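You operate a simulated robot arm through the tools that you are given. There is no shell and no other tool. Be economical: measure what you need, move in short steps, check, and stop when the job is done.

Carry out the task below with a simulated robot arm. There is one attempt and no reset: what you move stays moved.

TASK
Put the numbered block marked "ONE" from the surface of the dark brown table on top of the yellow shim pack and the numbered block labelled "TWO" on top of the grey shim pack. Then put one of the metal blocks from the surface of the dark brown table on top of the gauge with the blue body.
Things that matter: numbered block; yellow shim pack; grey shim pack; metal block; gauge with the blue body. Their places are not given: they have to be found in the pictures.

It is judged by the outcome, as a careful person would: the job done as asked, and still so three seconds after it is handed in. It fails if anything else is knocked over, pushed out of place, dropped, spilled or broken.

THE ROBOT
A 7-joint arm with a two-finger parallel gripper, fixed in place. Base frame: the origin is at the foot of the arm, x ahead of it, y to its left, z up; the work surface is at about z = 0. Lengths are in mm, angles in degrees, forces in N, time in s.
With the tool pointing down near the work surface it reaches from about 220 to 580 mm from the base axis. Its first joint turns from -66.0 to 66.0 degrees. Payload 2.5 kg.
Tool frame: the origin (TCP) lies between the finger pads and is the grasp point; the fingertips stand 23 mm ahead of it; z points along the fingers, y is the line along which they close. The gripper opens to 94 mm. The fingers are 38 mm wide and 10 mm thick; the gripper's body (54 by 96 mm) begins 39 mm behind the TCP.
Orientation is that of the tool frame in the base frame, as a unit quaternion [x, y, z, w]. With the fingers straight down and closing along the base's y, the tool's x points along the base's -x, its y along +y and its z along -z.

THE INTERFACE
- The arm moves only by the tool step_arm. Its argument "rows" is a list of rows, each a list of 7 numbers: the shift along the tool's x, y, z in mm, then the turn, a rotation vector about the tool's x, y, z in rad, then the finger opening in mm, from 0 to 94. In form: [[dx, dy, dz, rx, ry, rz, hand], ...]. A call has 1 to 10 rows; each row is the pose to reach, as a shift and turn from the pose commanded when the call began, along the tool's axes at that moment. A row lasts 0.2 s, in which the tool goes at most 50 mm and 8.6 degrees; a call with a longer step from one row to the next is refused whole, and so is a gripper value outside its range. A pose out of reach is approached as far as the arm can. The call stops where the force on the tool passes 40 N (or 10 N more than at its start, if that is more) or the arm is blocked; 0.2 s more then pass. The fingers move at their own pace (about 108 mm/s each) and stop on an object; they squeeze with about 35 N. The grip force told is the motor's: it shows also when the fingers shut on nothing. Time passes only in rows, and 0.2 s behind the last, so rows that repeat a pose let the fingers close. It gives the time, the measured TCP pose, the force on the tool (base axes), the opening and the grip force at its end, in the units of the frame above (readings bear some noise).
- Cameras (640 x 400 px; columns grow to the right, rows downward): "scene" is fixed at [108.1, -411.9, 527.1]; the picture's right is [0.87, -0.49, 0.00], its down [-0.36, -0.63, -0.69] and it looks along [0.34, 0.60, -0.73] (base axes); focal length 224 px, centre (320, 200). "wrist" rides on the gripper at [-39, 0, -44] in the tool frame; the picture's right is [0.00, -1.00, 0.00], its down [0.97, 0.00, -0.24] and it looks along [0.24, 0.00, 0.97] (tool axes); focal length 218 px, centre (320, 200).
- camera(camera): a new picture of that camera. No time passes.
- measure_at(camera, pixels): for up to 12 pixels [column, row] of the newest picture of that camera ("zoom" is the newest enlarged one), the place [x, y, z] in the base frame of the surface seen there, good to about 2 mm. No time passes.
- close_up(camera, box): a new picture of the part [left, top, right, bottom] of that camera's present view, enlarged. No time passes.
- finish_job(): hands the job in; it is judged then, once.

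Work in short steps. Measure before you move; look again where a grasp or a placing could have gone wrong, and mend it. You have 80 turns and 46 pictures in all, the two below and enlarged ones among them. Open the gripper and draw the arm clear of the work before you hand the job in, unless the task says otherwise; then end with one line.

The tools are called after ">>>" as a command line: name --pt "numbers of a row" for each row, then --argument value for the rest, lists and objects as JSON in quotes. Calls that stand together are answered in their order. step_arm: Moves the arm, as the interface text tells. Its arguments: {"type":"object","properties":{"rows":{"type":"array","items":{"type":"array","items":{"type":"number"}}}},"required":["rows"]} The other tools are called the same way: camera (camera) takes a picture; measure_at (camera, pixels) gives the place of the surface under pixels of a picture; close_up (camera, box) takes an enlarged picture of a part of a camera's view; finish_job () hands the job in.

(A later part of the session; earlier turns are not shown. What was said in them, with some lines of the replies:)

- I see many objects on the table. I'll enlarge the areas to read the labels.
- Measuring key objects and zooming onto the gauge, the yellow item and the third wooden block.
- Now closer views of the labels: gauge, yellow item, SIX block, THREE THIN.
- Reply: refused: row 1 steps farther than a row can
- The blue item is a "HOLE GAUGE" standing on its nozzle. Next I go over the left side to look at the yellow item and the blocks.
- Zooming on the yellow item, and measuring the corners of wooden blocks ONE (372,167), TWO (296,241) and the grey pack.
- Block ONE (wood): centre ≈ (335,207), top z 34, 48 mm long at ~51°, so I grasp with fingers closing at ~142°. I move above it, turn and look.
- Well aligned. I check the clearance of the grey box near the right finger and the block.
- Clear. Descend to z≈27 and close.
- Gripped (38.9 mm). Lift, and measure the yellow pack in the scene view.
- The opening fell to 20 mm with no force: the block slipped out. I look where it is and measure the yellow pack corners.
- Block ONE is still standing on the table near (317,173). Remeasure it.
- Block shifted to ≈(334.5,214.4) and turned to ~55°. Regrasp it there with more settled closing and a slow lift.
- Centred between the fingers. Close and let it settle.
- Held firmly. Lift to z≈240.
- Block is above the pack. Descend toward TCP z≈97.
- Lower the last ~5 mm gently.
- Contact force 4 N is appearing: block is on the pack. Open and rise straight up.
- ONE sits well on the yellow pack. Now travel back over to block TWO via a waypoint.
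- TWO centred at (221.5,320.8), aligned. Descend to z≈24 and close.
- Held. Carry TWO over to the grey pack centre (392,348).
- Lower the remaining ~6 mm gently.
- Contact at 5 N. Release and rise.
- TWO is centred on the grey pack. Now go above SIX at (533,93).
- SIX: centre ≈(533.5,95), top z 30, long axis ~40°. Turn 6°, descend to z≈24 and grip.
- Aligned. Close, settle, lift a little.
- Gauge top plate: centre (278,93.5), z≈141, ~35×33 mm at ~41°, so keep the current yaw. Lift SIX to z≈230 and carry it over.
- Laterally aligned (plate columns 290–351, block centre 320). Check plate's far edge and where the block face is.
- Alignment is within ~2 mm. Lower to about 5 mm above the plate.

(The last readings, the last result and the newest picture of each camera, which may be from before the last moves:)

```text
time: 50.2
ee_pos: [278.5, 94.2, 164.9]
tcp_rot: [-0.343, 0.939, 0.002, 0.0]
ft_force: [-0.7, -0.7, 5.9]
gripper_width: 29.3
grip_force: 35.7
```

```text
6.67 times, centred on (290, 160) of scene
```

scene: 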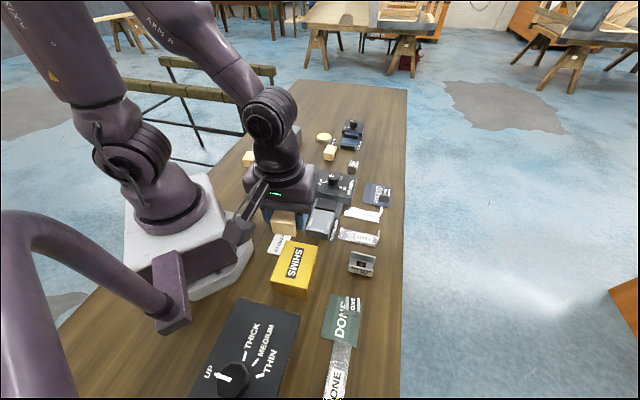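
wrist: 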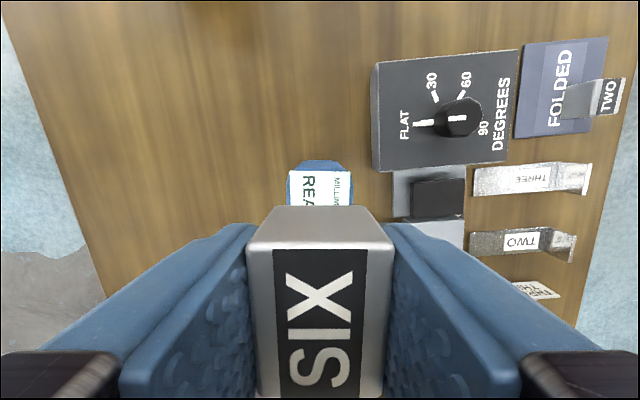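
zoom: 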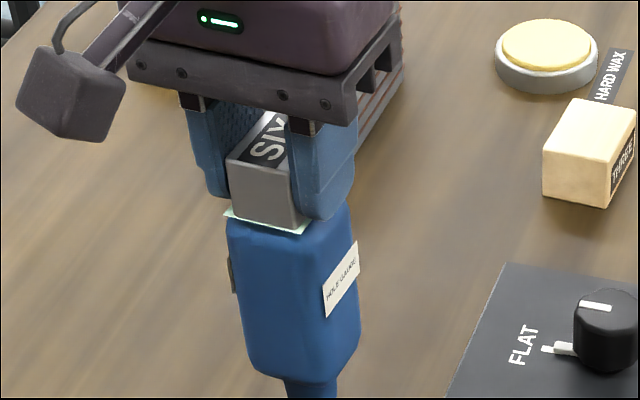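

Contact (≈6 N), block rests on the plate. Open gradually and rise straight up.

>>> step_arm --pt "0 0 0 0 0 0 31" --pt "0 0 0 0 0 0 34" --pt "0 0 0 0 0 0 40" --pt "0 0 0 0 0 0 52" --pt "0 0 0 0 0 0 60" --pt "0 0 -5 0 0 0 60" --pt "0 0 -20 0 0 0 60" --pt "0 0 -50 0 0 0 60" --pt "0 0 -85 0 0 0 60" --pt "0 0 -110 0 0 0 60"

>>> camera --camera "wrist"

>>> camera --camera "scene"

```text
time: 52.4
ee_pos: [278.0, 94.1, 275.3]
tcp_rot: [-0.343, 0.939, 0.001, -0.001]
ft_force: [-0.5, 0.9, -0.5]
gripper_width: 60.0
grip_force: 0.1
```

```text
7 pictures are left
```

wrist: 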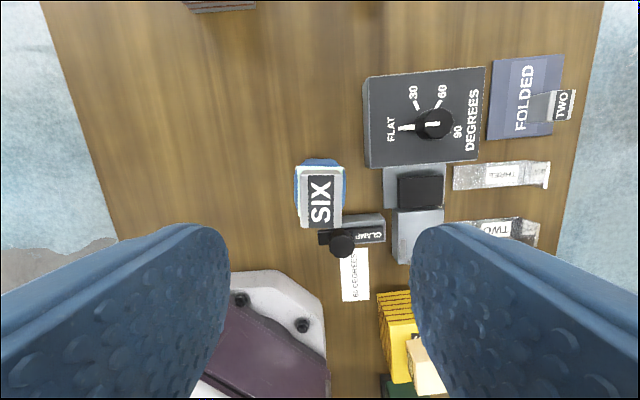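

```text
6 pictures are left
```

scene: 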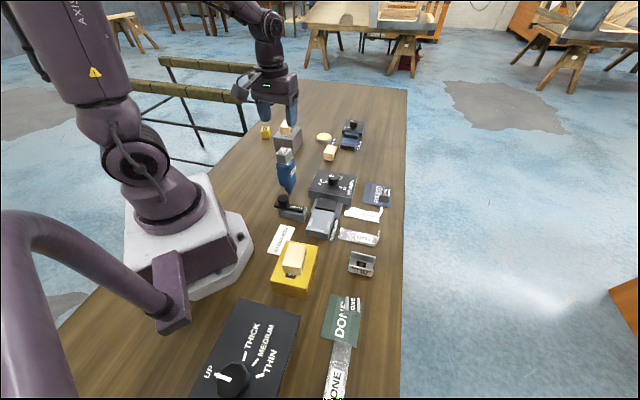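

All three are in place and the gauge still stands. Draw the arm away and check once more.

>>> step_arm --pt "-10 -20 -15 0 0 0 60" --pt "-26 -45 -25 0 0 0 60" --pt "-42 -70 -25 0 0 0 60" --pt "-58 -95 -25 0 0 0 80" --pt "-66 -108 -25 0 0 0 80" --pt "-66 -108 -25 0 0 0 80"

>>> close_up --camera "scene" --box '[220, 100, 400, 310]'

```text
time: 53.8
ee_pos: [398.7, 53.6, 299.9]
tcp_rot: [-0.342, 0.94, 0.0, 0.0]
ft_force: [0.2, 0.1, 0.8]
gripper_width: 79.9
grip_force: 0.0
```

```text
1.90 times, centred on (310, 205) of scene
```

zoom: 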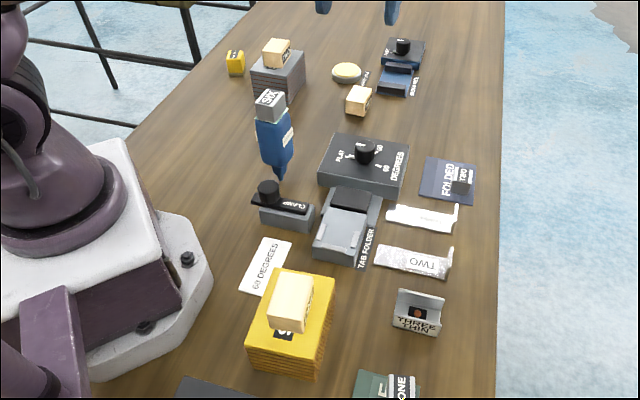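

Everything is stable; handing in.

>>> finish_job

```text
The job is handed in.
```

The job is handed in: wooden block ONE is on the yellow shim pack, wooden block TWO is on the grey shim pack, and metal block SIX is on the blue hole gauge. On the first try ONE slipped from the gripper and shifted about 6 mm on the table before I regrasped it; the last picture shows all three in place and nothing else visibly moved.
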